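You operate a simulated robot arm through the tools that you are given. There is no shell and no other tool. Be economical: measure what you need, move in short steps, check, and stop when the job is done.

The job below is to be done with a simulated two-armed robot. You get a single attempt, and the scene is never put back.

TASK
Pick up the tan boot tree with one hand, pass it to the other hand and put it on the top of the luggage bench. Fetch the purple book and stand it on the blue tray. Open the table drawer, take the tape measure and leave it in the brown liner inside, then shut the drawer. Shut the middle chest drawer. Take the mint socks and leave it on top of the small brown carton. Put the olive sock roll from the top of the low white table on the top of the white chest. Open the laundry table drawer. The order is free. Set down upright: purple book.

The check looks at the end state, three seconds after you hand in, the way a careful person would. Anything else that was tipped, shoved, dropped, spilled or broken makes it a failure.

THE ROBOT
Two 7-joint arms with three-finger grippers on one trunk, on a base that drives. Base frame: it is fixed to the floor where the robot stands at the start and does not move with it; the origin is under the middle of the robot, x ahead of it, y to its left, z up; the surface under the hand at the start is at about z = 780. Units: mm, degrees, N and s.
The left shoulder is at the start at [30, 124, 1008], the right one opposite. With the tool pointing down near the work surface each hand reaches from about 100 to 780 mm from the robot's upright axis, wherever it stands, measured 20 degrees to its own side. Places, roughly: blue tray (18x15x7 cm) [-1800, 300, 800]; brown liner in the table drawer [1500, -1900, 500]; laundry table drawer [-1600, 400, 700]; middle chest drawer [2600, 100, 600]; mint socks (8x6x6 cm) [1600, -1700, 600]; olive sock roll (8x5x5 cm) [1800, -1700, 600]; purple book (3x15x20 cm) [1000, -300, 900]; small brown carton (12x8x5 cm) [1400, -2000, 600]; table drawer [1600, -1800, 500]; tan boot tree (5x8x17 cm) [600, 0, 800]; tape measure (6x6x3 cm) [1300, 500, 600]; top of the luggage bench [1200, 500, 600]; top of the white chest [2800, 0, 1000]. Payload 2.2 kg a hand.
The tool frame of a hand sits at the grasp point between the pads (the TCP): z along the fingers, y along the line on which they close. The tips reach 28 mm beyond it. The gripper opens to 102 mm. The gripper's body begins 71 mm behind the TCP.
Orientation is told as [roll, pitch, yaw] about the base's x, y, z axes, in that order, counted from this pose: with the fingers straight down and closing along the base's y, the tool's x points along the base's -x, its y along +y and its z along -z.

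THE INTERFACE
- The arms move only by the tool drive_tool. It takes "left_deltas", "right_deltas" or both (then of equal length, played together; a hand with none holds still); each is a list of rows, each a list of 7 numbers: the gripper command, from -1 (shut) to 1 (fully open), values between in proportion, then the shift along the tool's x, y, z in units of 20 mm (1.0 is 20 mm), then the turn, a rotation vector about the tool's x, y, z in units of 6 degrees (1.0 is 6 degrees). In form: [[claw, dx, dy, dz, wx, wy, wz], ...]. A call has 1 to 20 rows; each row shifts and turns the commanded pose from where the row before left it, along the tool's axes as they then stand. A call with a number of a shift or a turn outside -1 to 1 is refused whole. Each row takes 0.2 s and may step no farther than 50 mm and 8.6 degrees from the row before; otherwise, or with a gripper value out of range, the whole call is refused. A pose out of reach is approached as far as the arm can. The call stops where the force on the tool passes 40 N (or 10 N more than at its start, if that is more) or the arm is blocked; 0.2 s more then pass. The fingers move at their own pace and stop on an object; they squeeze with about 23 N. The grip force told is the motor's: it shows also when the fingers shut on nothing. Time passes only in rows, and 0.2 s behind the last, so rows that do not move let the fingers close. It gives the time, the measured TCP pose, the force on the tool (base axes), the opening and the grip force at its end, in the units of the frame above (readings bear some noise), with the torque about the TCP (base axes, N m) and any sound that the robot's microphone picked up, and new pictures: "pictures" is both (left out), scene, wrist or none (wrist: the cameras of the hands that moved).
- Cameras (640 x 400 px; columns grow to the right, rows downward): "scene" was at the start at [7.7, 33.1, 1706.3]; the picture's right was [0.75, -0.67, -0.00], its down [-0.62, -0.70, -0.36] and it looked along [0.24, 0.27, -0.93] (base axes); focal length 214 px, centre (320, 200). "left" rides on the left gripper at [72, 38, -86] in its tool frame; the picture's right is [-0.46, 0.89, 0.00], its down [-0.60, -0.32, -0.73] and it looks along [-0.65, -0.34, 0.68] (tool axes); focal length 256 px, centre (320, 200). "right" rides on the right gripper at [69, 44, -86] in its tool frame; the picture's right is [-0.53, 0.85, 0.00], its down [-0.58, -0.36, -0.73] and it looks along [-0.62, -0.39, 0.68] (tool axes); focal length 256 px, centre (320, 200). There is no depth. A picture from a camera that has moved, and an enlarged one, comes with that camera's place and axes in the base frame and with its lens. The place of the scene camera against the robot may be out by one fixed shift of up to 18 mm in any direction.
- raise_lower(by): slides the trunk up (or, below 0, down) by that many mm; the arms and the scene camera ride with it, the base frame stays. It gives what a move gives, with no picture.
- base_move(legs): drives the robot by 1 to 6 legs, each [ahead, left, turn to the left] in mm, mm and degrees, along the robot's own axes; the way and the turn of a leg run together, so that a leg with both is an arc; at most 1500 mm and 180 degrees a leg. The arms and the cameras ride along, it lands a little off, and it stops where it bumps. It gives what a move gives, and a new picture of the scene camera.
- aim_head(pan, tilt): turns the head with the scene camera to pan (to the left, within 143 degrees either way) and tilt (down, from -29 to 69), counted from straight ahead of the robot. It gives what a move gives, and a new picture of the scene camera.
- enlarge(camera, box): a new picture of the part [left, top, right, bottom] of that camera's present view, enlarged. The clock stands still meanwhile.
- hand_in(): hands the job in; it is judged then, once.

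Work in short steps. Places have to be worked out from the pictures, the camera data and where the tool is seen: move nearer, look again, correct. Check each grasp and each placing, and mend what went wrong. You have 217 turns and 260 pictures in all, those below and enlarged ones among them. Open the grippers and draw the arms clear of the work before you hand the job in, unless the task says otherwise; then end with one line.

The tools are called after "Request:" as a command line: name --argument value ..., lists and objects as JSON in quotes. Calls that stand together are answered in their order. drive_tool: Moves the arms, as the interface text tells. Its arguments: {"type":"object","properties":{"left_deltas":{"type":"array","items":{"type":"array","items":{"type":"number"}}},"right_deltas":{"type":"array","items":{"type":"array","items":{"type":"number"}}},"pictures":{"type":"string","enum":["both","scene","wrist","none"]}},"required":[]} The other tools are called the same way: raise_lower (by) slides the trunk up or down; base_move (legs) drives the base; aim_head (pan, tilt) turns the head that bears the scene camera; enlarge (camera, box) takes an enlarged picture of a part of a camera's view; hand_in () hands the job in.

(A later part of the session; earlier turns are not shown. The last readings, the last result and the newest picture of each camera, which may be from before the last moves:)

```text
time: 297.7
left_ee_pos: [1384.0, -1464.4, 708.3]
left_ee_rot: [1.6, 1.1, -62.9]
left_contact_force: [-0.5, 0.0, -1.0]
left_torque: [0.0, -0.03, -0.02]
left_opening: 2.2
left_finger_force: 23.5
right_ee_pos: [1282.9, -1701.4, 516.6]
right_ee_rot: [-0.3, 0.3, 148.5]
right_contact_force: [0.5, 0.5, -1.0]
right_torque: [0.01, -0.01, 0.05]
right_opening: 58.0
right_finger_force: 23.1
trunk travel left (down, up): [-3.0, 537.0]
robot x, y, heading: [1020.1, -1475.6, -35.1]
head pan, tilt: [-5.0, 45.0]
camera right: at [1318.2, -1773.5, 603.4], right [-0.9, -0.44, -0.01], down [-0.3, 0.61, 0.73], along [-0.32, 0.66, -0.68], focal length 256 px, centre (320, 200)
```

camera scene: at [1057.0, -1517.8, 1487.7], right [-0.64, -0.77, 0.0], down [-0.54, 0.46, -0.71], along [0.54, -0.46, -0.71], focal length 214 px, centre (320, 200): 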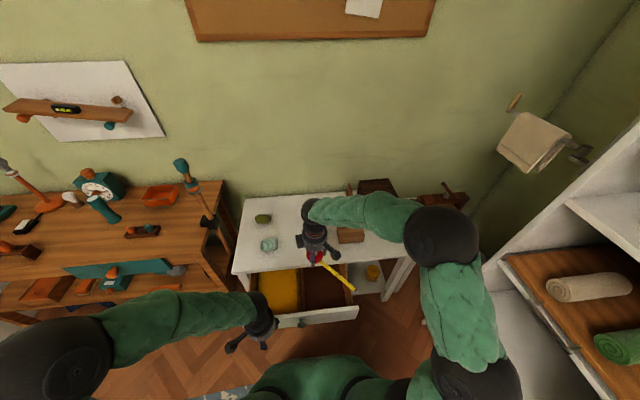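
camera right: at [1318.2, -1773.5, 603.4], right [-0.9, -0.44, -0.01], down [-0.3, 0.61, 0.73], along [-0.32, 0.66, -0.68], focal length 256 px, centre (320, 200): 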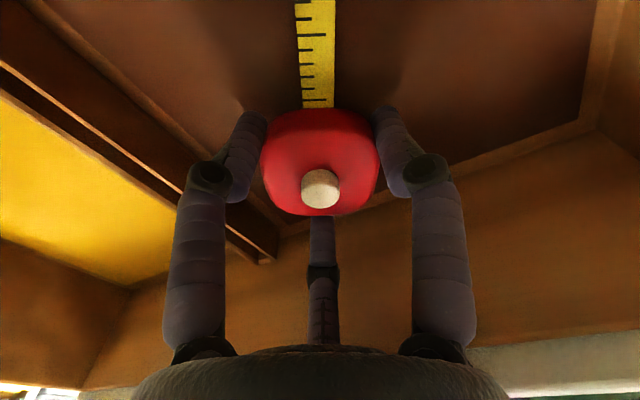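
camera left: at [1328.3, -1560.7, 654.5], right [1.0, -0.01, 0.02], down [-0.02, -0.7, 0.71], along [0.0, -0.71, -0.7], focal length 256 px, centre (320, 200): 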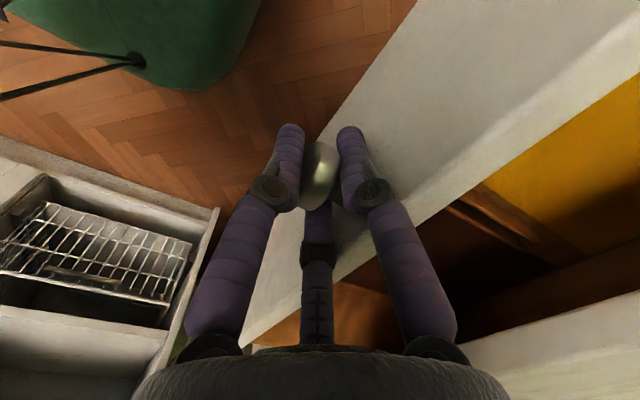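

The shadows are closing in; a bit further.

Request:
drive_tool --right_deltas '[[-1, 0, 0, 0.2, 0, 0, 0], [-1, 0, 0, 0.2, 0, 0, 0], [-1, 0, 0, 0, 0, 0, 0]]' --pictures "none"

Request:
drive_tool --right_deltas '[[-1, 0, 0, 0.2, 0, 0, 0], [-1, 0, 0, 0.2, 0, 0, 0], [-1, 0, 0, 0, 0, 0, 0]]' --pictures "wrist"

```text
time: 298.5
left_ee_pos: [1384.1, -1463.5, 709.3]
left_ee_rot: [1.7, 1.0, -62.8]
left_contact_force: [-0.5, -0.3, -0.7]
left_torque: [0.0, 0.01, 0.02]
left_opening: 2.1
left_finger_force: 23.6
right_ee_pos: [1284.2, -1701.7, 508.8]
right_ee_rot: [-0.4, 0.2, 148.4]
right_contact_force: [0.1, -0.2, 0.6]
right_torque: [-0.08, 0.08, 0.01]
right_opening: 58.0
right_finger_force: 23.7
trunk travel left (down, up): [-3.0, 537.0]
robot x, y, heading: [1022.1, -1473.8, -35.1]
head pan, tilt: [-5.0, 45.0]
```

```text
time: 299.0
left_ee_pos: [1383.7, -1464.6, 709.6]
left_ee_rot: [1.7, 1.1, -62.9]
left_contact_force: [0.4, -0.9, -0.9]
left_torque: [-0.02, 0.0, 0.02]
left_opening: 2.4
left_finger_force: 22.5
right_ee_pos: [1287.0, -1704.6, 509.7]
right_ee_rot: [-0.4, 0.7, 148.4]
right_contact_force: [-2.2, -3.0, 19.9]
right_torque: [0.65, 0.46, 0.28]
right_opening: 57.9
right_finger_force: 23.1
trunk travel left (down, up): [-3.0, 537.0]
robot x, y, heading: [1017.0, -1476.6, -35.1]
head pan, tilt: [-5.0, 45.0]
stopped in row 2 (right hand): the force on the tool passed its limit at 52 N (the readings are from after the stop); the commanded pose is now the measured one
camera right: at [1321.9, -1775.7, 596.3], right [-0.9, -0.44, -0.01], down [-0.31, 0.61, 0.73], along [-0.31, 0.66, -0.69], focal length 256 px, centre (320, 200)
```

right: 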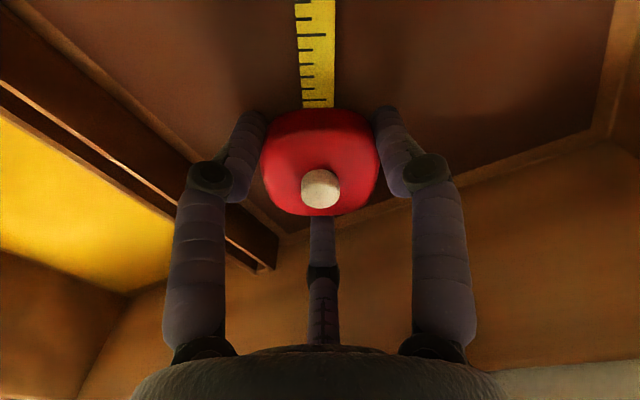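

Contact with the liner floor. Open the right hand a little and lift straight out.

Request:
drive_tool --right_deltas '[[0.25, 0, 0, 0, 0, 0, 0], [0.4, 0, 0, 0, 0, 0, 0], [0.4, 0, 0, -0.5, 0, 0, 0], [0.4, 0, 0, -1, 0, 0, 0], [0.4, 0, 0, -1, 0, 0, 0], [0.4, 0, 0, -1, 0, 0, 0], [0.4, 0, 0, -1, 0, 0, 0], [0.4, 0, 0, -1, 0, 0, 0], [0.4, 0, 0, -1, 0, 0, 0], [0.4, 0, 0, -1, 0, 0, 0], [0.4, 0, 0, -1, 0, 0, 0], [0.4, 0, 0, -1, 0, 0, 0]]' --pictures "wrist"

```text
time: 301.6
left_ee_pos: [1383.8, -1464.2, 709.1]
left_ee_rot: [1.7, 1.0, -63.0]
left_contact_force: [-0.1, 0.3, -0.7]
left_torque: [-0.01, 0.0, -0.02]
left_opening: 2.2
left_finger_force: 22.6
right_ee_pos: [1282.8, -1701.5, 698.4]
right_ee_rot: [-0.4, 0.7, 148.5]
right_contact_force: [-0.2, 0.4, -0.6]
right_torque: [0.01, 0.01, -0.01]
right_opening: 71.6
right_finger_force: 0.1
trunk travel left (down, up): [-3.0, 537.0]
robot x, y, heading: [1020.4, -1474.4, -35.1]
head pan, tilt: [-5.0, 45.0]
camera right: at [1318.2, -1774.6, 785.9], right [-0.9, -0.44, -0.01], down [-0.31, 0.61, 0.73], along [-0.31, 0.66, -0.69], focal length 256 px, centre (320, 200)
```

right: 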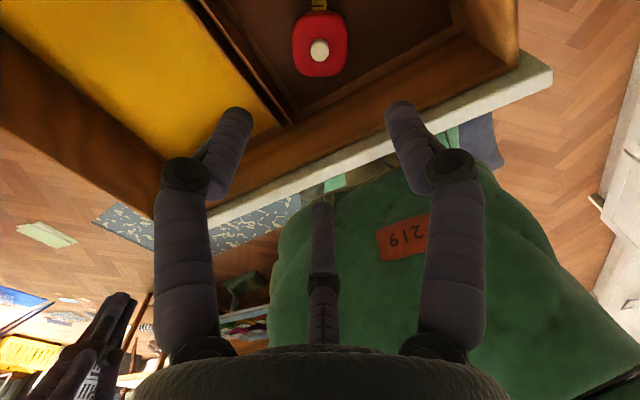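

The tape lies in the brown liner. I raise and retract the right hand and back the base 170 mm to make room for shutting the drawer.

Request:
drive_tool --right_deltas '[[1, 0, 0, -1, 0, 0, 0], [1, 0, 0, -1, 0, 0, 0], [1, 0, 0, -1, 0, 0, 0], [1, -0.25, 0.9, -1, 0, 0, 0], [1, -0.25, 0.9, 0, 0, 0, 0], [1, -0.25, 0.9, 0, 0, 0, 0], [1, -0.25, 0.9, 0, 0, 0, 0], [1, -0.25, 0.9, 0, 0, 0, 0], [1, -0.25, 0.9, 0, 0, 0, 0]]' --pictures "none"

Request:
base_move --legs '[[-170, 0, 0]]'

Request:
enlarge --camera "scene" --box '[220, 160, 412, 280]'

```text
time: 303.6
left_ee_pos: [1382.7, -1464.8, 709.3]
left_ee_rot: [1.6, 1.1, -62.8]
left_contact_force: [-0.2, 0.2, -0.6]
left_torque: [0.0, 0.01, 0.0]
left_opening: 2.3
left_finger_force: 23.2
right_ee_pos: [1199.0, -1777.9, 778.2]
right_ee_rot: [-0.4, 0.8, 148.4]
right_contact_force: [-0.1, -0.8, -0.1]
right_torque: [0.0, 0.01, 0.01]
right_opening: 101.9
right_finger_force: 0.1
trunk travel left (down, up): [-3.0, 537.0]
robot x, y, heading: [1019.7, -1474.8, -35.5]
head pan, tilt: [-5.0, 45.0]
```

```text
time: 305.0
left_ee_pos: [1244.4, -1366.8, 709.2]
left_ee_rot: [1.7, 1.0, -62.9]
left_contact_force: [0.1, -0.3, 0.1]
left_torque: [0.0, 0.03, -0.02]
left_opening: 2.3
left_finger_force: 23.1
right_ee_pos: [1060.5, -1680.5, 779.4]
right_ee_rot: [-0.4, 0.7, 148.3]
right_contact_force: [-0.5, 0.5, -0.9]
right_torque: [0.0, -0.02, 0.0]
right_opening: 102.0
right_finger_force: 0.0
trunk travel left (down, up): [-3.0, 537.0]
robot x, y, heading: [879.0, -1373.6, -34.8]
head pan, tilt: [-5.0, 45.0]
camera scene: at [916.9, -1419.5, 1487.7], right [-0.65, -0.76, 0.0], down [-0.54, 0.46, -0.71], along [0.54, -0.46, -0.71], focal length 214 px, centre (320, 200)
```

scene: 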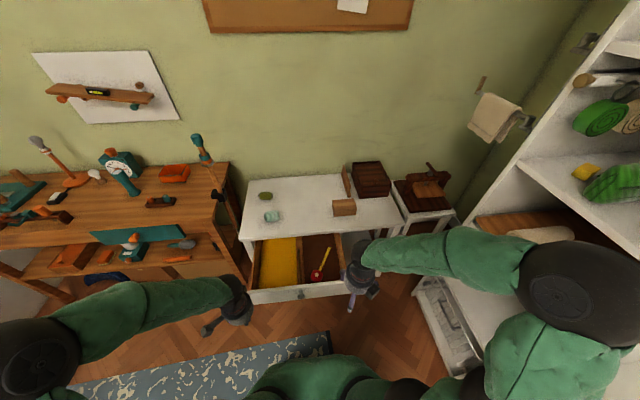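

```text
3.33 times, centred on (316, 220) of scene
camera zoom: at [916.9, -1419.5, 1487.7], right [-0.65, -0.76, 0.0], down [-0.54, 0.46, -0.71], along [0.54, -0.46, -0.71], focal length 715 px, centre (333, 133)
```

zoom: 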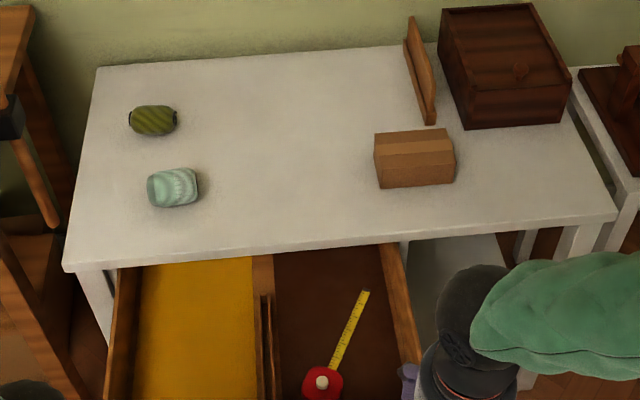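

The tape lies flat in the liner. Bring the closed left hand down in front of the drawer, beside the knob.

Request:
drive_tool --left_deltas '[[-1, -0.84, -0.73, 0, 0, 0, 0], [-1, -0.84, -0.73, 0, 0, 0, 0], [-1, -0.84, -0.73, 0, 0, 0, 0], [-1, -0.84, -0.73, 0, 0, 0, 0], [-1, -0.84, -0.73, 0, 0, 0, 0], [-1, -0.84, -0.73, 0, 0, 0, 0], [-1, 0, 0, 1, 0, 0, 0], [-1, 0, 0, 1, 0, 0, 0], [-1, 0, 0, 1, 0, 0, 0], [-1, 0, 0, 1, 0, 0, 0], [-1, 0, 0, 1, 0, 0, 0], [-1, 0, 0, 1, 0, 0, 0], [-1, 0, 0, 0.7, 0, 0, 0]]' --pictures "wrist"

```text
time: 307.8
left_ee_pos: [1215.9, -1492.3, 571.5]
left_ee_rot: [1.7, 1.0, -62.9]
left_contact_force: [-0.4, -0.4, -0.5]
left_torque: [-0.01, 0.0, 0.02]
left_opening: 2.3
left_finger_force: 22.8
right_ee_pos: [1060.7, -1681.5, 779.9]
right_ee_rot: [-0.4, 0.6, 148.4]
right_contact_force: [0.2, 0.9, -0.4]
right_torque: [-0.04, 0.01, -0.01]
right_opening: 102.0
right_finger_force: 0.0
trunk travel left (down, up): [-3.0, 537.0]
robot x, y, heading: [879.6, -1378.1, -35.1]
head pan, tilt: [-5.0, 45.0]
camera left: at [1214.9, -1414.6, 660.0], right [1.0, -0.01, 0.02], down [-0.02, -0.7, 0.71], along [0.0, -0.71, -0.7], focal length 256 px, centre (320, 200)
```

left: 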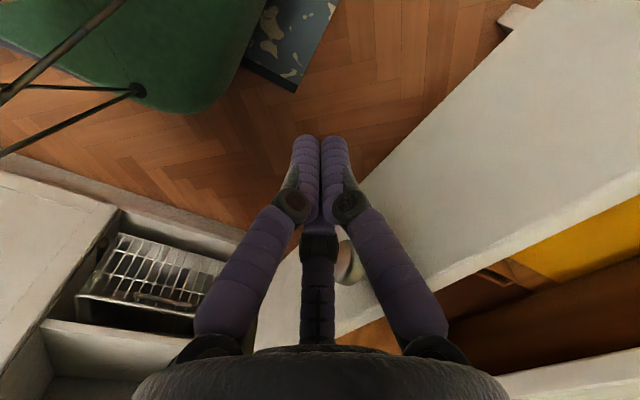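

Push the drawer shut along +n.

Request:
drive_tool --left_deltas '[[-1, -0.89, 0.456, 0, 0, 0, 0], [-1, -0.89, 0.456, 0, 0, 0, 0], [-1, -0.89, 0.456, 0, 0, 0, 0], [-1, -0.89, 0.456, 0, 0, 0, 0], [-1, -0.7, 0.36, 0, 0, 0, 0], [-1, -0.7, 0.36, 0, 0, 0, 0], [-1, -0.7, 0.36, 0, 0, 0, 0], [-1, -0.7, 0.36, 0, 0, 0, 0], [-1, -0.7, 0.36, 0, 0, 0, 0], [-1, -0.7, 0.36, 0, 0, 0, 0], [-1, -0.7, 0.36, 0, 0, 0, 0], [-1, -0.7, 0.36, 0, 0, 0, 0], [-1, -0.7, 0.36, 0, 0, 0, 0], [-1, -0.7, 0.36, 0, 0, 0, 0], [-1, -0.7, 0.36, 0, 0, 0, 0]]' --pictures "wrist"

Request:
enlarge --camera "scene" --box '[220, 160, 412, 280]'

```text
time: 311.0
left_ee_pos: [1419.4, -1641.2, 567.4]
left_ee_rot: [1.8, 1.0, -62.8]
left_contact_force: [0.5, -0.1, 0.2]
left_torque: [0.0, -0.02, -0.04]
left_opening: 2.1
left_finger_force: 22.5
right_ee_pos: [1060.5, -1680.6, 779.1]
right_ee_rot: [-0.3, 0.6, 148.3]
right_contact_force: [0.6, 0.6, 0.2]
right_torque: [-0.02, -0.03, -0.01]
right_opening: 101.8
right_finger_force: 0.1
trunk travel left (down, up): [-3.0, 537.0]
robot x, y, heading: [878.6, -1377.5, -35.3]
head pan, tilt: [-5.0, 45.0]
camera left: at [1418.6, -1564.4, 656.7], right [1.0, -0.01, 0.02], down [-0.02, -0.7, 0.71], along [0.0, -0.71, -0.7], focal length 256 px, centre (320, 200)
```

left: 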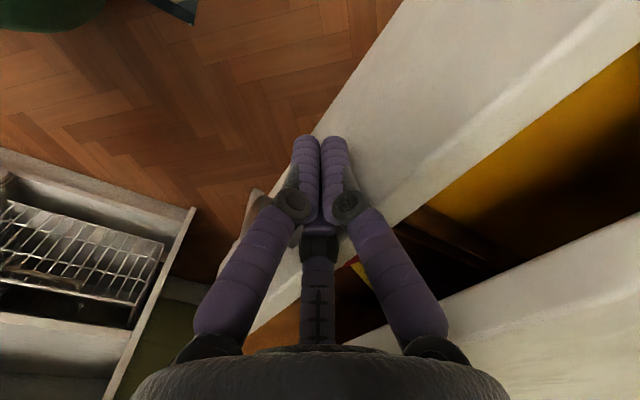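

```text
3.33 times, centred on (316, 220) of scene
camera zoom: at [917.7, -1420.1, 1487.6], right [-0.65, -0.76, 0.0], down [-0.54, 0.46, -0.71], along [0.54, -0.46, -0.71], focal length 715 px, centre (333, 133)
```

zoom: 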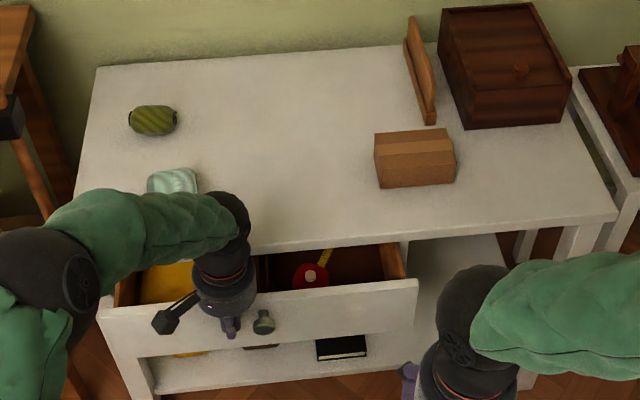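

It moves smoothly; continue until shut.

Request:
drive_tool --left_deltas '[[-1, -0.6, 0.31, 0, 0, 0, 0], [-1, -0.6, 0.31, 0, 0, 0, 0], [-1, -0.6, 0.31, 0, 0, 0, 0], [-1, -0.6, 0.31, 0, 0, 0, 0], [-1, -0.5, 0.25, 0, 0, 0, 0], [-1, -0.4, 0.2, 0, 0, 0, 0], [-1, -0.4, 0.2, 0, 0, 0, 0], [-1, -0.4, 0.2, 0, 0, 0, 0], [-1, -0.4, 0.2, 0, 0, 0, 0], [-1, -0.4, 0.2, 0, 0, 0, 0]]' --pictures "wrist"

Request:
enlarge --camera "scene" --box '[220, 160, 412, 280]'

```text
time: 312.6
left_ee_pos: [1476.9, -1681.1, 569.3]
left_ee_rot: [1.4, 1.8, -63.0]
left_contact_force: [-14.0, 11.7, 17.8]
left_torque: [-0.97, -0.89, -0.41]
left_opening: 2.2
left_finger_force: 23.1
right_ee_pos: [1058.4, -1679.8, 779.2]
right_ee_rot: [-0.3, 0.7, 148.5]
right_contact_force: [-0.3, -0.4, -0.3]
right_torque: [0.01, 0.01, -0.02]
right_opening: 102.2
right_finger_force: 0.1
trunk travel left (down, up): [-3.0, 537.0]
robot x, y, heading: [878.6, -1378.5, -35.1]
head pan, tilt: [-5.0, 45.0]
stopped in row 7 (left hand): the force on the tool passed its limit at 54 N (the readings are from after the stop); the commanded pose is now the measured one
camera left: at [1477.5, -1604.0, 659.3], right [1.0, -0.01, 0.01], down [-0.01, -0.71, 0.7], along [-0.01, -0.7, -0.71], focal length 256 px, centre (320, 200)
```

left: 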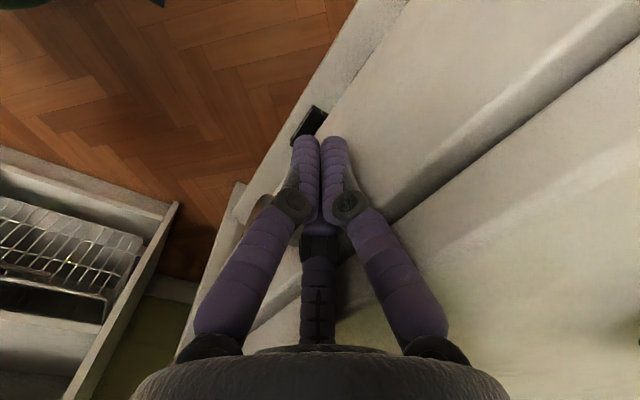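

```text
3.33 times, centred on (316, 220) of scene
camera zoom: at [914.2, -1417.4, 1488.0], right [-0.64, -0.76, 0.0], down [-0.54, 0.45, -0.71], along [0.54, -0.46, -0.71], focal length 715 px, centre (333, 133)
```

zoom: 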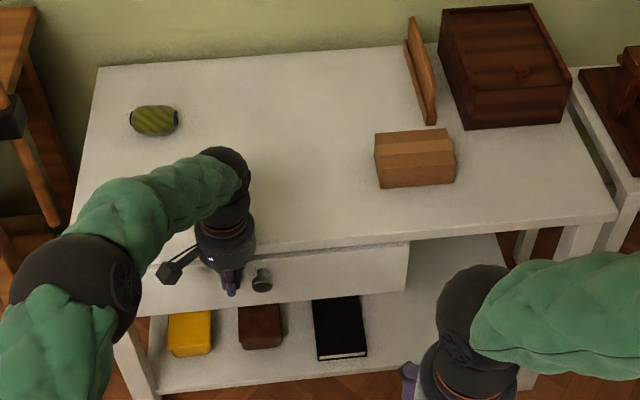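

The palm now seems to meet the table edge with ~15 mm of drawer left. I back off, shift over to the knob and push on the knob itself.

Request:
drive_tool --left_deltas '[[-1, 0.89, -0.456, 0, 0, 0, 0], [-1, 0.89, -0.456, 0, 0, 0, 0], [-1, 0.89, -0.456, 0, 0, 0, 0], [-1, -0.44, -0.86, 0, 0, 0, 0], [-1, -0.44, -0.86, 0, 0, 0, 0], [-1, -0.44, -0.86, 0, 0, 0, 0], [-1, -0.45, 0.23, 0, 0, 0, 0], [-1, -0.45, 0.23, 0, 0, 0, 0], [-1, -0.45, 0.23, 0, 0, 0, 0], [-1, -0.45, 0.23, 0, 0, 0, 0], [-1, -0.45, 0.23, 0, 0, 0, 0], [-1, -0.45, 0.23, 0, 0, 0, 0], [-1, -0.45, 0.23, 0, 0, 0, 0]]' --pictures "wrist"

Request:
enlarge --camera "scene" --box '[220, 160, 412, 280]'

```text
time: 315.1
left_ee_pos: [1434.4, -1721.6, 560.0]
left_ee_rot: [1.0, 3.2, -63.1]
left_contact_force: [-9.8, 7.1, 4.0]
left_torque: [-0.06, -0.23, 0.13]
left_opening: 2.4
left_finger_force: 23.0
right_ee_pos: [1060.0, -1680.3, 779.7]
right_ee_rot: [-0.4, 0.8, 148.4]
right_contact_force: [-0.1, 1.0, 0.6]
right_torque: [0.01, 0.02, 0.0]
right_opening: 102.0
right_finger_force: 0.0
trunk travel left (down, up): [-3.0, 537.0]
robot x, y, heading: [880.0, -1374.5, -35.0]
head pan, tilt: [-5.0, 45.0]
stopped in row 12 (left hand): the force on the tool passed its limit at 48 N (the readings are from after the stop); the commanded pose is now the measured one
camera left: at [1436.2, -1647.3, 651.7], right [1.0, -0.01, -0.01], down [0.0, -0.72, 0.69], along [-0.02, -0.69, -0.72], focal length 256 px, centre (320, 200)
```

left: 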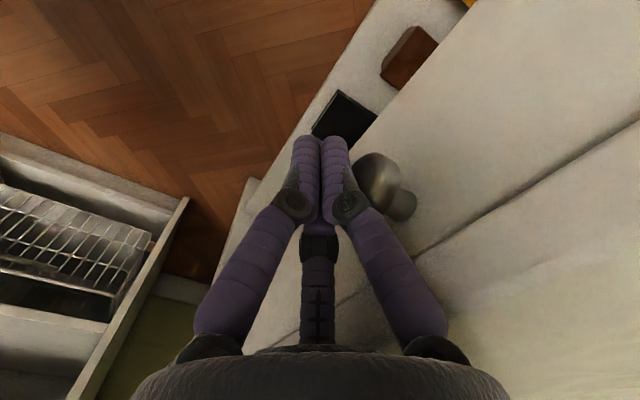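

```text
3.33 times, centred on (316, 220) of scene
camera zoom: at [916.1, -1418.8, 1487.7], right [-0.64, -0.77, 0.0], down [-0.54, 0.46, -0.71], along [0.54, -0.46, -0.71], focal length 715 px, centre (333, 133)
```

zoom: 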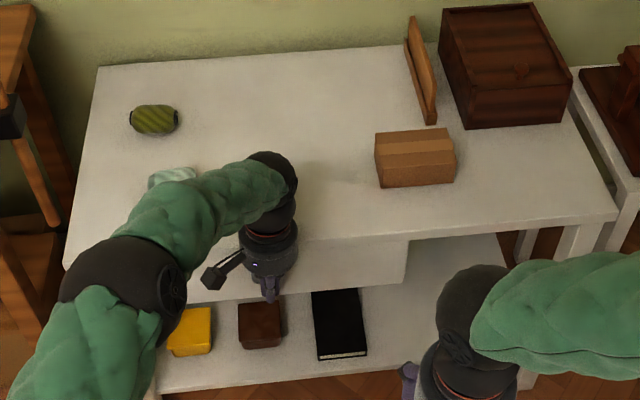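

The drawer is shut. I withdraw the left hand, raise it, and drive 200 mm forward to reach the mint socks (about (1638, −1704) on the table top z≈600).

Request:
drive_tool --left_deltas '[[-1, 0.89, -0.456, 0, 0, 0, 0], [-1, 0.89, -0.456, 0, 0, 0, 0], [-1, 0.89, -0.456, 0, 0, 0, 0], [-1, 0.89, -0.456, 0, 0, 0, 0], [-1, 0, 0, -1, 0.25, -0.4, 0], [1, 0, 0, -1, 0, 0, 0], [1, 0, 0, -1, 0, 0, 0], [1, 0, 0, -1, 0, 0, 0], [1, 0, 0, -1, 0, 0, 0], [1, 0, 0, -1, 0, 0, 0], [1, 0, 0, -1, 0, 0, 0], [1, 0, 0, -1, 0, 0, 0], [1, 0, 0, -1, 0, 0, 0], [1, 0, 0, -1, 0, 0, 0]]' --pictures "none"

Request:
base_move --legs '[[200, 0, 0]]'

Request:
enlarge --camera "scene" --box '[200, 180, 392, 300]'

Request:
enlarge --camera "left" --box '[0, 0, 640, 400]'

```text
time: 318.1
left_ee_pos: [1373.4, -1678.7, 762.4]
left_ee_rot: [-0.5, 0.6, -63.1]
left_contact_force: [-0.6, -0.1, -0.5]
left_torque: [0.0, 0.02, 0.01]
left_opening: 102.1
left_finger_force: 0.0
right_ee_pos: [1060.5, -1680.1, 779.8]
right_ee_rot: [-0.4, 0.7, 148.3]
right_contact_force: [-0.7, 0.0, -0.3]
right_torque: [-0.01, -0.01, -0.03]
right_opening: 102.1
right_finger_force: 0.0
trunk travel left (down, up): [-3.0, 537.0]
robot x, y, heading: [878.2, -1378.0, -34.9]
head pan, tilt: [-5.0, 45.0]
```

```text
time: 319.7
left_ee_pos: [1536.3, -1795.5, 763.1]
left_ee_rot: [-0.5, 0.6, -63.3]
left_contact_force: [1.1, -0.1, 0.3]
left_torque: [0.03, 0.02, 0.03]
left_opening: 102.1
left_finger_force: 0.0
right_ee_pos: [1222.8, -1794.5, 779.9]
right_ee_rot: [-0.5, 0.6, 148.2]
right_contact_force: [-0.6, 0.6, -0.2]
right_torque: [-0.01, 0.02, 0.01]
right_opening: 102.1
right_finger_force: 0.0
trunk travel left (down, up): [-3.0, 537.0]
robot x, y, heading: [1041.4, -1487.4, -35.2]
head pan, tilt: [-5.0, 45.0]
camera scene: at [1080.5, -1534.8, 1487.6], right [-0.65, -0.76, 0.0], down [-0.54, 0.46, -0.71], along [0.54, -0.46, -0.71], focal length 214 px, centre (320, 200)
```

scene: 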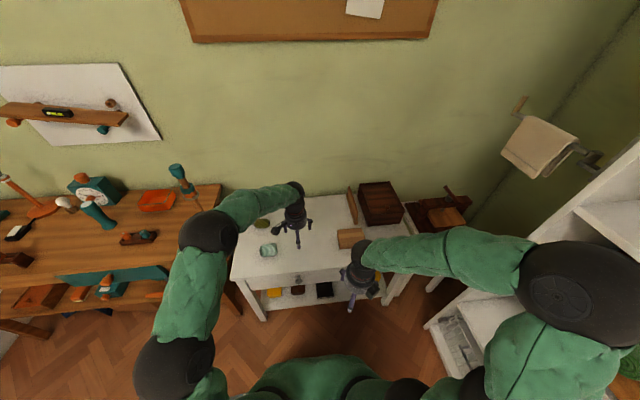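

```text
3.33 times, centred on (296, 240) of scene
camera zoom: at [1080.5, -1534.8, 1487.6], right [-0.65, -0.76, 0.0], down [-0.54, 0.46, -0.71], along [0.54, -0.46, -0.71], focal length 715 px, centre (400, 67)
```

zoom: 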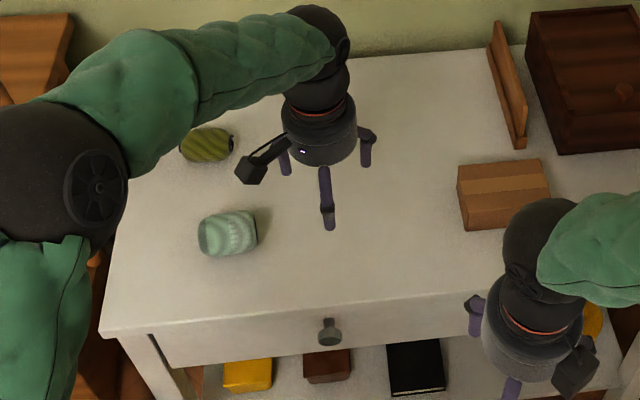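

```text
1.00 times, centred on (320, 200) of left (not enlarged: the box is as wide or as high as the picture)
camera zoom: at [1538.7, -1715.5, 849.3], right [1.0, -0.02, -0.01], down [0.0, -0.69, 0.73], along [-0.02, -0.73, -0.69], focal length 256 px, centre (320, 200)
```

zoom: 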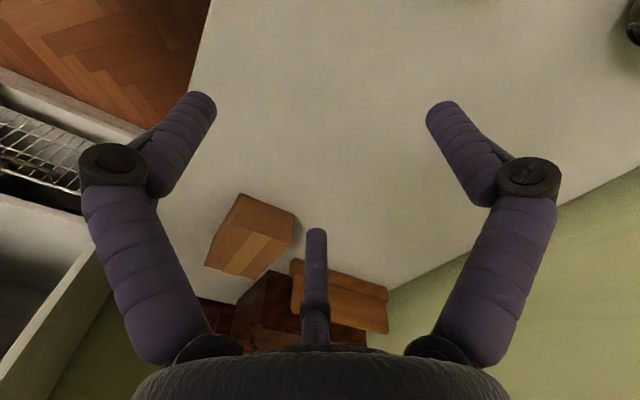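

The drawer is flush. Move the left hand over the mint socks at (1641, −1703) and take a look from above.

Request:
drive_tool --left_deltas '[[1, 0.25, 0.965, 0, 0, 0, 0], [1, 0.25, 0.965, 0, 0, 0, 0], [1, 0.25, 0.965, 0, 0, 0, 0], [1, 0.25, 0.965, 0, 0, 0, 0], [1, 0.25, 0.965, 0, 0, 0, 0], [1, 0.25, 0.965, 0, 0, 0, 0], [1, 0.25, 0.965, 0, 0, 0, 0], [1, 0, 0, 0.5, 0, 0, 0]]' --pictures "wrist"

```text
time: 321.5
left_ee_pos: [1639.8, -1700.9, 752.9]
left_ee_rot: [-0.4, 0.6, -63.2]
left_contact_force: [0.0, -0.1, -0.6]
left_torque: [0.0, 0.04, 0.03]
left_opening: 101.7
left_finger_force: 0.1
right_ee_pos: [1223.9, -1795.5, 778.9]
right_ee_rot: [-0.4, 0.6, 148.2]
right_contact_force: [0.5, -0.5, 1.1]
right_torque: [0.02, -0.01, 0.01]
right_opening: 102.1
right_finger_force: 0.1
trunk travel left (down, up): [-3.0, 537.0]
robot x, y, heading: [1042.2, -1486.6, -35.4]
head pan, tilt: [-5.0, 45.0]
camera left: at [1642.1, -1622.3, 840.2], right [1.0, -0.02, -0.01], down [0.0, -0.69, 0.73], along [-0.02, -0.73, -0.69], focal length 256 px, centre (320, 200)
```

left: 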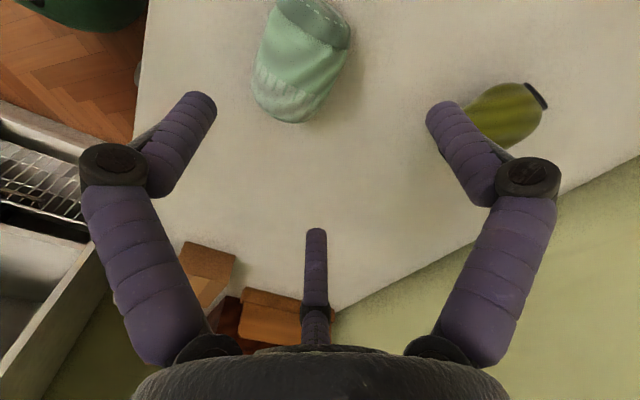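

Mint socks at (1625, −1695), long axis roughly along y. Shift, turn 19° to straddle the narrow way, lower to 638 and close.

Request:
drive_tool --left_deltas '[[1, 0.6, -0.53, 0, 0, 0, 0], [1, 0, 0, 0.6, 0, 0, -0.8], [1, 0, 0, 0.8, 0, 0, -0.8], [1, 0, 0, 0.8, 0, 0, -0.8], [1, 0, 0, 0.8, 0, 0, -0.8], [1, 0, 0, 0.8, 0, 0, 0], [1, 0, 0, 0.6, 0, 0, 0], [1, 0, 0, 0, 0, 0, 0]]' --pictures "wrist"

```text
time: 323.3
left_ee_pos: [1623.6, -1697.2, 664.3]
left_ee_rot: [-0.2, 0.6, -44.0]
left_contact_force: [0.1, 0.1, -0.3]
left_torque: [0.01, -0.01, 0.0]
left_opening: 102.0
left_finger_force: 0.0
right_ee_pos: [1222.5, -1795.0, 778.1]
right_ee_rot: [-0.4, 0.6, 148.2]
right_contact_force: [0.0, -0.2, 0.3]
right_torque: [-0.01, 0.0, -0.01]
right_opening: 101.8
right_finger_force: 0.1
trunk travel left (down, up): [-3.0, 537.0]
robot x, y, heading: [1041.0, -1490.3, -35.3]
head pan, tilt: [-5.0, 45.0]
camera left: at [1599.7, -1620.9, 751.4], right [0.95, 0.31, -0.01], down [0.22, -0.65, 0.73], along [0.22, -0.69, -0.69], focal length 256 px, centre (320, 200)
```

left: 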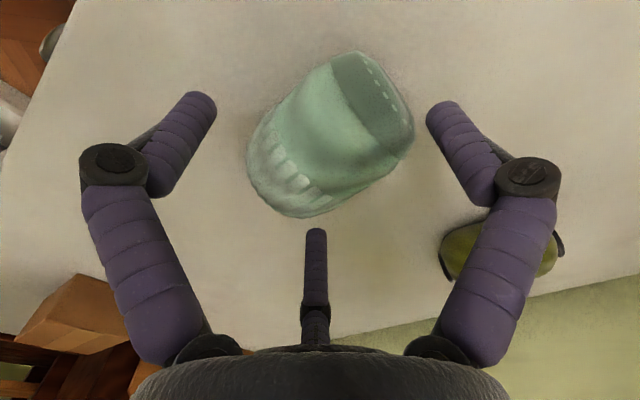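

Nearly centred; shift 8 mm, lower 27 mm and close.

Request:
drive_tool --left_deltas '[[1, 0, 0.4, 0.5, 0, 0, 0], [1, 0, 0, 0.5, 0, 0, 0], [1, 0, 0, 0.35, 0, 0, 0], [0, 0, 0, 0, 0, 0, 0], [-1, 0, 0, 0, 0, 0, 0], [-1, 0, 0, 0, 0, 0, 0], [-1, 0, 0, 0, 0, 0, 0], [-1, 0, 0, 0, 0, 0, 0]]' --pictures "wrist"

```text
time: 324.5
left_ee_pos: [1633.4, -1693.2, 644.8]
left_ee_rot: [-0.1, -0.1, -43.8]
left_contact_force: [-8.4, 3.7, 16.5]
left_torque: [0.57, 0.12, 0.46]
left_opening: 63.0
left_finger_force: 23.4
right_ee_pos: [1220.7, -1795.1, 778.3]
right_ee_rot: [-0.3, 0.7, 148.2]
right_contact_force: [-0.5, 0.3, -0.6]
right_torque: [-0.01, -0.02, 0.0]
right_opening: 102.0
right_finger_force: 0.0
trunk travel left (down, up): [-3.0, 537.0]
robot x, y, heading: [1041.7, -1488.0, -35.1]
head pan, tilt: [-5.0, 45.0]
stopped in row 5 (left hand): the force on the tool passed its limit at 43 N (the readings are from after the stop); the commanded pose is now the measured one
camera left: at [1607.6, -1616.4, 731.7], right [0.95, 0.32, 0.0], down [0.22, -0.65, 0.73], along [0.23, -0.69, -0.68], focal length 256 px, centre (320, 200)
```

left: 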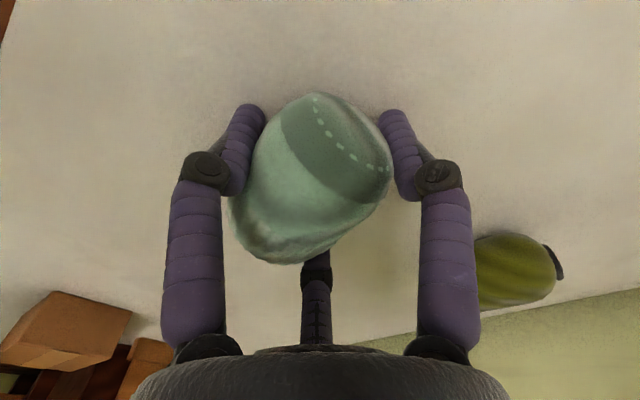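

Gripping at 63 mm (tips reached the table, so top ≈ 615). Let the grip settle and lift.

Request:
drive_tool --left_deltas '[[-1, 0, 0, 0, 0, 0, 0], [-1, 0, 0, 0, 0, 0, 0], [-1, 0, 0, -0.3, 0, 0, 0], [-1, 0, 0, -0.7, 0, 0, 0], [-1, 0, 0, -1, 0, 0, 0], [-1, 0, 0, -1, 0, 0, 0], [-1, 0, 0, -1, 0, 0, 0], [-1, 0, 0, -1, 0, 0, 0], [-1, 0, 0, -1, 0, 0, 0]]' --pictures "wrist"

Request:
enlarge --camera "scene" --box '[200, 180, 392, 300]'

```text
time: 326.5
left_ee_pos: [1635.0, -1692.6, 763.1]
left_ee_rot: [0.0, -0.1, -43.8]
left_contact_force: [-0.4, 0.5, -0.1]
left_torque: [0.03, -0.01, 0.0]
left_opening: 62.4
left_finger_force: 23.1
right_ee_pos: [1222.8, -1794.8, 779.0]
right_ee_rot: [-0.4, 0.6, 148.2]
right_contact_force: [0.1, 0.1, 0.9]
right_torque: [0.02, 0.01, 0.01]
right_opening: 102.1
right_finger_force: 0.1
trunk travel left (down, up): [-3.0, 537.0]
robot x, y, heading: [1040.9, -1488.9, -35.1]
head pan, tilt: [-5.0, 45.0]
camera left: at [1609.4, -1616.6, 850.4], right [0.95, 0.32, 0.0], down [0.22, -0.65, 0.73], along [0.23, -0.69, -0.68], focal length 256 px, centre (320, 200)
```

left: 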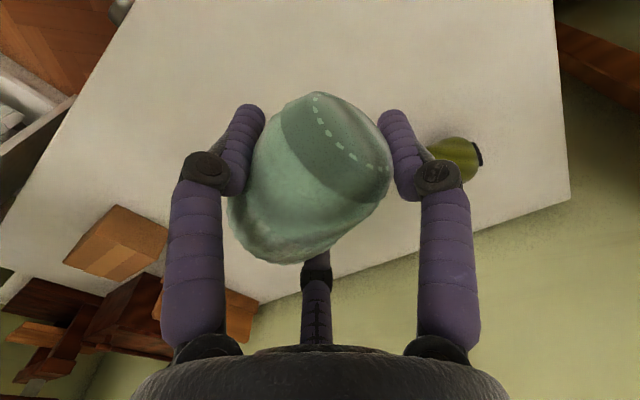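

```text
3.33 times, centred on (296, 240) of scene
camera zoom: at [1079.6, -1534.2, 1487.7], right [-0.65, -0.76, 0.0], down [-0.54, 0.46, -0.71], along [0.54, -0.46, -0.71], focal length 715 px, centre (400, 67)
```

zoom: 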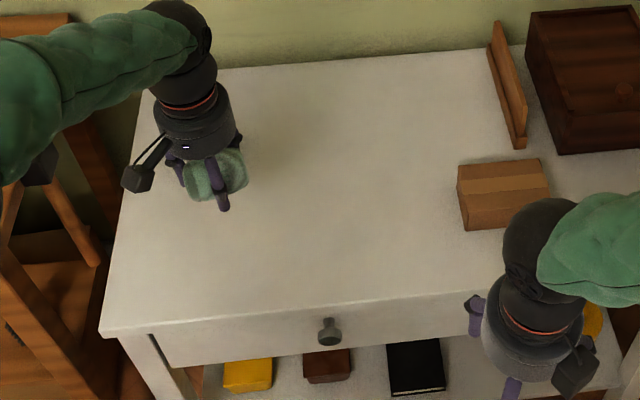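

Held. The carton is near (1432, −2018). Carry the socks over it at this height.

Request:
drive_tool --left_deltas '[[-1, -0.2, -0.94, 0, 0, 0, 0], [-1, -0.2, -0.94, 0, 0, 0, 0], [-1, -0.2, -0.94, 0, 0, 0, 0], [-1, -0.2, -0.94, 0, 0, 0, 0], [-1, -0.2, -0.94, 0, 0, 0, 0], [-1, -0.2, -0.94, 0, 0, 0, 0], [-1, -0.2, -0.94, 0, 0, 0, 0], [-1, -0.2, -0.94, 0, 0, 0, 0], [-1, -0.2, -0.94, 0, 0, 0, 0], [-1, -0.2, -0.94, 0, 0, 0, 0], [-1, -0.2, -0.94, 0, 0, 0, 0], [-1, -0.2, -0.94, 0, 0, 0, 0], [-1, -0.2, -0.94, 0, 0, 0, 0], [-1, -0.2, -0.94, 0, 0, 0, 0], [-1, -0.2, -0.94, 0, 0, 0, 0], [-1, -0.2, -0.94, 0, 0, 0, 0]]' --pictures "both"

```text
time: 329.9
left_ee_pos: [1470.5, -1954.4, 762.9]
left_ee_rot: [-0.2, -0.1, -43.8]
left_contact_force: [-0.4, -0.4, -1.3]
left_torque: [0.02, 0.0, 0.0]
left_opening: 62.4
left_finger_force: 22.6
right_ee_pos: [1222.4, -1796.0, 779.1]
right_ee_rot: [-0.5, 0.6, 148.3]
right_contact_force: [0.5, -0.1, -0.2]
right_torque: [0.02, -0.01, 0.02]
right_opening: 102.1
right_finger_force: 0.0
trunk travel left (down, up): [-3.0, 537.0]
robot x, y, heading: [1041.6, -1486.0, -35.3]
head pan, tilt: [-5.0, 45.0]
camera scene: at [1079.8, -1534.6, 1487.7], right [-0.65, -0.76, 0.0], down [-0.54, 0.46, -0.71], along [0.54, -0.46, -0.71], focal length 214 px, centre (320, 200)
camera left: at [1444.4, -1877.6, 849.7], right [0.95, 0.32, 0.0], down [0.22, -0.65, 0.73], along [0.23, -0.69, -0.68], focal length 256 px, centre (320, 200)
```

scene: 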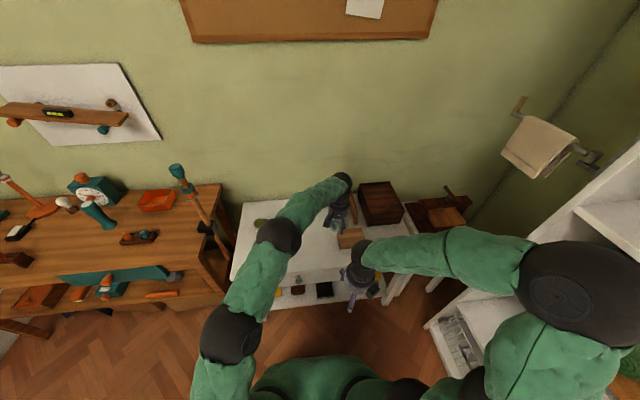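
left: 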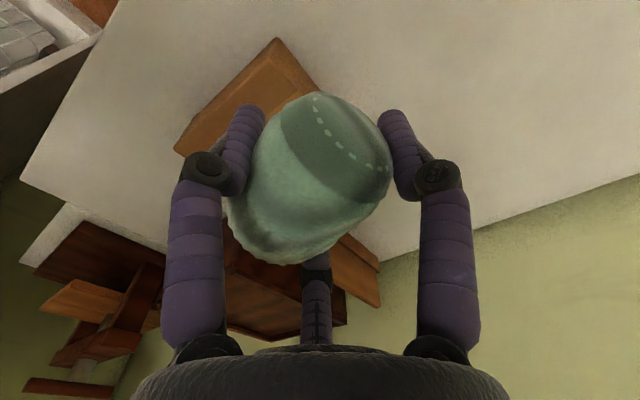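

From the corners the carton's centre is (1432, −2011), top z≈665. Move over it and lower to just above.

Request:
drive_tool --left_deltas '[[-1, -0.15, -0.85, 0, 0, 0, 0], [-1, -0.15, -0.85, 0, 0, 0, 0], [-1, -0.15, -0.85, 0, 0, 0, 0], [-1, -0.15, -0.8, 0, 0, 0, 0], [-1, 0, 0, 0.8, 0, 0, 0], [-1, 0, 0, 0.8, 0, 0, 0], [-1, 0, 0, 0.8, 0, 0, 0], [-1, 0, 0, 0.4, 0, 0, 0]]' --pictures "wrist"

Request:
enlarge --camera "scene" --box '[280, 170, 408, 250]'

```text
time: 331.7
left_ee_pos: [1435.1, -2011.0, 707.6]
left_ee_rot: [-0.1, -0.1, -43.9]
left_contact_force: [-0.2, 0.3, -1.0]
left_torque: [0.03, -0.01, 0.02]
left_opening: 62.4
left_finger_force: 22.6
right_ee_pos: [1222.9, -1795.6, 779.2]
right_ee_rot: [-0.4, 0.6, 148.2]
right_contact_force: [-0.8, -0.1, 0.4]
right_torque: [-0.02, -0.01, -0.03]
right_opening: 102.0
right_finger_force: 0.0
trunk travel left (down, up): [-3.0, 537.0]
robot x, y, heading: [1044.8, -1491.9, -35.4]
head pan, tilt: [-5.0, 45.0]
camera left: at [1408.9, -1935.1, 793.7], right [0.95, 0.32, 0.0], down [0.22, -0.65, 0.73], along [0.23, -0.69, -0.68], focal length 256 px, centre (320, 200)
```

left: 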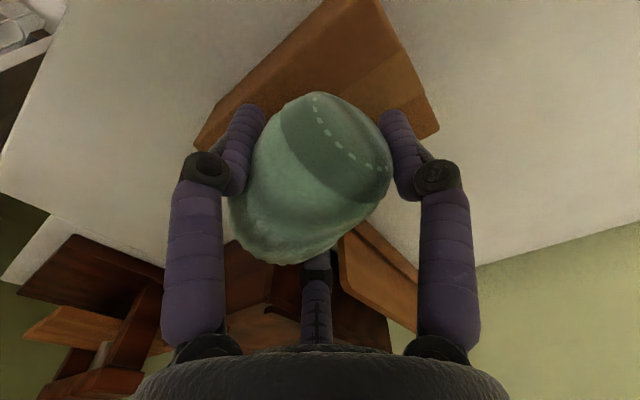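

```text
5.00 times, centred on (344, 210) of scene
camera zoom: at [1079.8, -1534.5, 1487.7], right [-0.65, -0.76, 0.0], down [-0.54, 0.46, -0.71], along [0.54, -0.46, -0.71], focal length 1072 px, centre (200, 150)
```

zoom: 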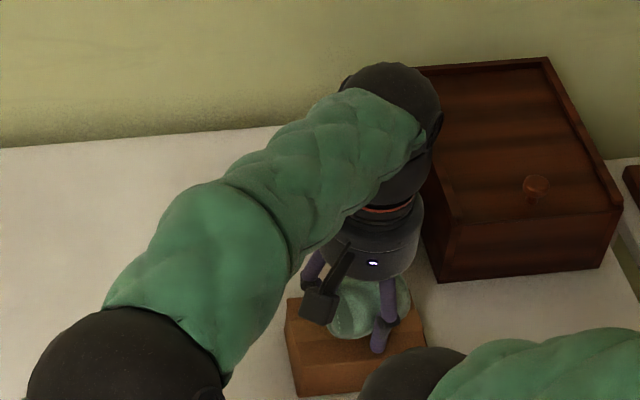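

Centred. Lower gently until contact.

Request:
drive_tool --left_deltas '[[-1, 0, 0, 0.25, 0, 0, 0], [-1, 0, 0, 0.2, 0, 0, 0], [-1, 0, 0, 0, 0, 0, 0]]' --pictures "none"

Request:
drive_tool --left_deltas '[[-1, 0, 0, 0.15, 0, 0, 0], [-1, 0, 0, 0.15, 0, 0, 0], [-1, 0, 0, 0, 0, 0, 0]]' --pictures "none"

```text
time: 332.5
left_ee_pos: [1434.8, -2010.2, 697.5]
left_ee_rot: [-0.2, 0.0, -44.0]
left_contact_force: [-0.2, 0.4, -1.0]
left_torque: [0.0, 0.01, 0.0]
left_opening: 62.3
left_finger_force: 23.2
right_ee_pos: [1222.0, -1795.4, 779.3]
right_ee_rot: [-0.4, 0.6, 148.2]
right_contact_force: [0.0, -1.0, 0.4]
right_torque: [0.0, 0.0, -0.03]
right_opening: 102.2
right_finger_force: 0.0
trunk travel left (down, up): [-3.0, 537.0]
robot x, y, heading: [1041.2, -1488.4, -35.4]
head pan, tilt: [-5.0, 45.0]
```

```text
time: 333.3
left_ee_pos: [1435.5, -2011.6, 695.3]
left_ee_rot: [-0.2, -0.1, -43.8]
left_contact_force: [1.0, 1.4, 10.1]
left_torque: [0.18, 0.0, -0.02]
left_opening: 62.2
left_finger_force: 23.2
right_ee_pos: [1222.6, -1795.5, 779.3]
right_ee_rot: [-0.4, 0.7, 148.2]
right_contact_force: [-0.1, 0.1, 0.4]
right_torque: [0.02, 0.01, 0.0]
right_opening: 101.7
right_finger_force: 0.1
trunk travel left (down, up): [-3.0, 537.0]
robot x, y, heading: [1042.4, -1489.6, -35.3]
head pan, tilt: [-5.0, 45.0]
```

Contact at 10 N. Release slowly and lift straight up.

Request:
drive_tool --left_deltas '[[0.3, 0, 0, -0.1, 0, 0, 0], [0.5, 0, 0, 0, 0, 0, 0], [0.8, 0, 0, 0, 0, 0, 0], [1, 0, 0, 0, 0, 0, 0], [1, 0, 0, -0.5, 0, 0, 0], [1, 0, 0, -1, 0, 0, 0], [1, 0, 0, -1, 0, 0, 0], [1, 0, 0, -1, 0, 0, 0], [1, 0, 0, -1, 0, 0, 0], [1, 0, 0, -1, 0, 0, 0]]' --pictures "wrist"

Request:
enlarge --camera "scene" --box '[280, 170, 408, 250]'

```text
time: 335.5
left_ee_pos: [1435.8, -2010.6, 806.7]
left_ee_rot: [-0.1, 0.1, -43.9]
left_contact_force: [0.2, 0.8, -0.2]
left_torque: [-0.01, 0.03, -0.01]
left_opening: 102.0
left_finger_force: 0.1
right_ee_pos: [1221.7, -1795.7, 779.0]
right_ee_rot: [-0.4, 0.6, 148.2]
right_contact_force: [0.7, 0.3, -0.3]
right_torque: [-0.04, 0.0, -0.01]
right_opening: 102.0
right_finger_force: 0.1
trunk travel left (down, up): [-3.0, 537.0]
robot x, y, heading: [1040.0, -1491.4, -35.2]
head pan, tilt: [-5.0, 45.0]
camera left: at [1409.5, -1935.0, 892.0], right [0.95, 0.32, 0.0], down [0.22, -0.65, 0.73], along [0.23, -0.69, -0.68], focal length 256 px, centre (320, 200)
```

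left: 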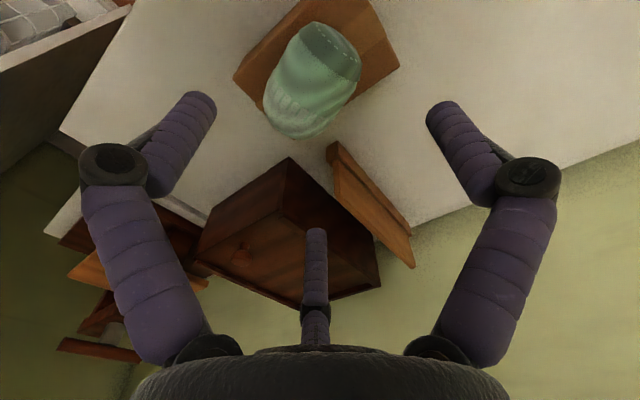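

```text
5.00 times, centred on (344, 210) of scene
camera zoom: at [1079.6, -1534.3, 1487.7], right [-0.65, -0.76, 0.0], down [-0.54, 0.46, -0.71], along [0.54, -0.46, -0.71], focal length 1072 px, centre (200, 150)
```

zoom: 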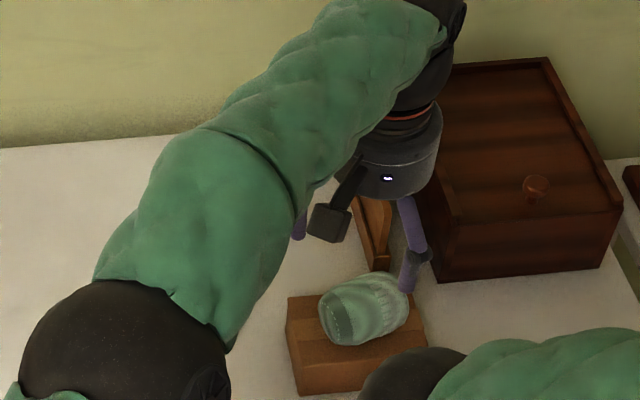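

Mint socks rest on the carton. Now the olive roll at about (1812, −1769): move the left hand back across, then drive 130 mm ahead.

Request:
drive_tool --left_deltas '[[1, 0.06, 1, -0.5, 0, 0, 0], [1, 0.06, 1, 0, 0, 0, 0], [1, 0.06, 1, 0, 0, 0, 0], [1, 0.06, 1, 0, 0, 0, 0], [1, 0.06, 1, 0, 0, 0, 0], [1, 0.06, 1, 0, 0, 0, 0], [1, 0.06, 1, 0, 0, 0, 0], [1, 0.06, 1, 0, 0, 0, 0], [1, 0.06, 1, 0, 0, 0, 0], [1, 0.06, 1, 0, 0, 0, 0], [1, 0.06, 1, 0, 0, 0, 0], [1, 0.06, 1, 0, 0, 0, 0], [1, 0.06, 1, 0, 0, 0, 0], [1, 0.06, 1, 0, 0, 0, 0], [1, 0.06, 1, 0, 0, 0, 0], [1, 0.06, 1, 0, 0, 0, 0], [1, 0.06, 1, 0, 0, 0, 0], [1, 0.06, 1, 0, 0, 0, 0], [1, 0.06, 1, 0, 0, 0, 0], [1, 0.06, 1, 0, 0, 0, 0]]' --pictures "none"

Request:
base_move --legs '[[120, 0, 0]]'

Request:
enlarge --camera "left" --box '[0, 0, 640, 400]'

```text
time: 339.7
left_ee_pos: [1694.7, -1705.1, 812.4]
left_ee_rot: [-0.1, 0.1, -43.9]
left_contact_force: [-0.2, -0.3, 0.6]
left_torque: [0.01, 0.01, 0.02]
left_opening: 102.1
left_finger_force: 0.0
right_ee_pos: [1222.1, -1796.2, 779.7]
right_ee_rot: [-0.3, 0.6, 148.2]
right_contact_force: [0.0, -0.2, 0.4]
right_torque: [0.02, -0.01, -0.03]
right_opening: 102.1
right_finger_force: 0.1
trunk travel left (down, up): [-3.0, 537.0]
robot x, y, heading: [1042.6, -1491.7, -35.4]
head pan, tilt: [-5.0, 45.0]
```

```text
time: 340.9
left_ee_pos: [1787.6, -1771.2, 812.0]
left_ee_rot: [-0.1, 0.1, -44.0]
left_contact_force: [-0.3, -0.7, -0.4]
left_torque: [0.0, 0.0, 0.02]
left_opening: 102.1
left_finger_force: 0.0
right_ee_pos: [1315.2, -1862.1, 778.5]
right_ee_rot: [-0.4, 0.6, 148.1]
right_contact_force: [0.1, 0.0, -0.5]
right_torque: [-0.01, 0.04, -0.02]
right_opening: 102.1
right_finger_force: 0.1
trunk travel left (down, up): [-3.0, 537.0]
robot x, y, heading: [1134.8, -1557.2, -35.5]
head pan, tilt: [-5.0, 45.0]
camera scene: at [1173.0, -1600.4, 1487.6], right [-0.65, -0.76, 0.0], down [-0.54, 0.46, -0.71], along [0.54, -0.46, -0.71], focal length 214 px, centre (320, 200)
```

scene: 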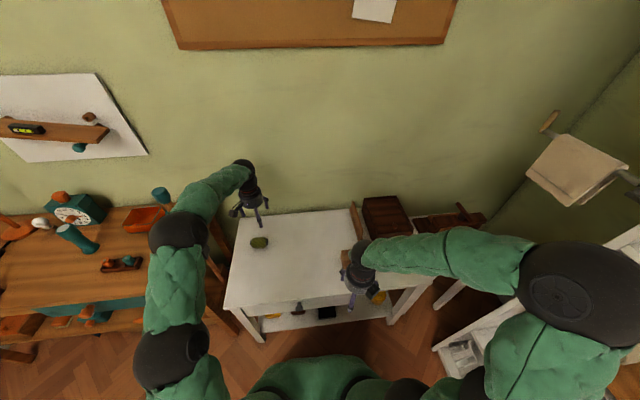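

```text
1.00 times, centred on (320, 200) of left (not enlarged: the box is as wide or as high as the picture)
camera zoom: at [1761.2, -1695.2, 897.7], right [0.95, 0.31, 0.0], down [0.22, -0.65, 0.73], along [0.23, -0.69, -0.68], focal length 256 px, centre (320, 200)
```

zoom: 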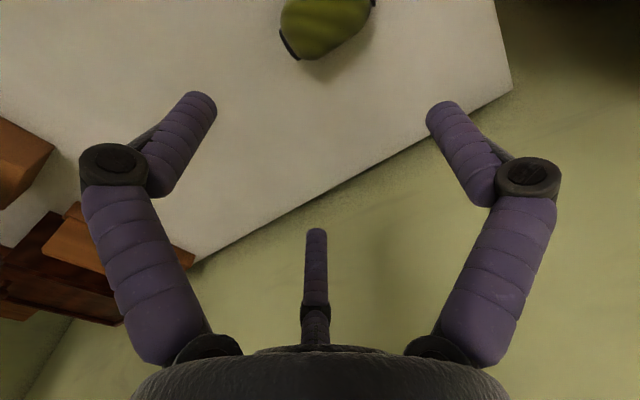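

Olive roll at about (1784, −1744). Shift over it, turn 20° and lower to ~690 for a check.

Request:
drive_tool --left_deltas '[[1, 0.54, 0.42, 0, 0, 0, 0], [1, 0.54, 0.42, 0, 0, 0, 0], [1, 0, 0, 1, 0, 0, -0.82], [1, 0, 0, 1, 0, 0, -0.82], [1, 0, 0, 1, 0, 0, -0.82], [1, 0, 0, 1, 0, 0, -0.82], [1, 0, 0, 1, 0, 0, 0], [1, 0, 0, 1, 0, 0, 0]]' --pictures "wrist"

```text
time: 342.7
left_ee_pos: [1780.9, -1743.9, 689.5]
left_ee_rot: [-0.1, 0.2, -24.3]
left_contact_force: [0.0, 0.2, -0.2]
left_torque: [0.0, -0.02, 0.0]
left_opening: 101.8
left_finger_force: 0.2
right_ee_pos: [1313.6, -1860.6, 778.6]
right_ee_rot: [-0.3, 0.6, 148.2]
right_contact_force: [-0.6, 0.9, -1.1]
right_torque: [-0.01, 0.01, -0.02]
right_opening: 101.9
right_finger_force: 0.2
trunk travel left (down, up): [-3.0, 537.0]
robot x, y, heading: [1133.0, -1555.1, -35.5]
head pan, tilt: [-5.0, 45.0]
camera left: at [1731.2, -1680.7, 777.0], right [0.79, 0.62, 0.0], down [0.42, -0.54, 0.73], along [0.45, -0.58, -0.68], focal length 256 px, centre (320, 200)
```

left: 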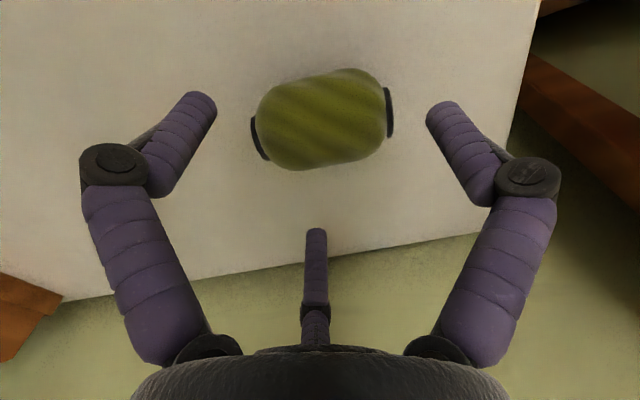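

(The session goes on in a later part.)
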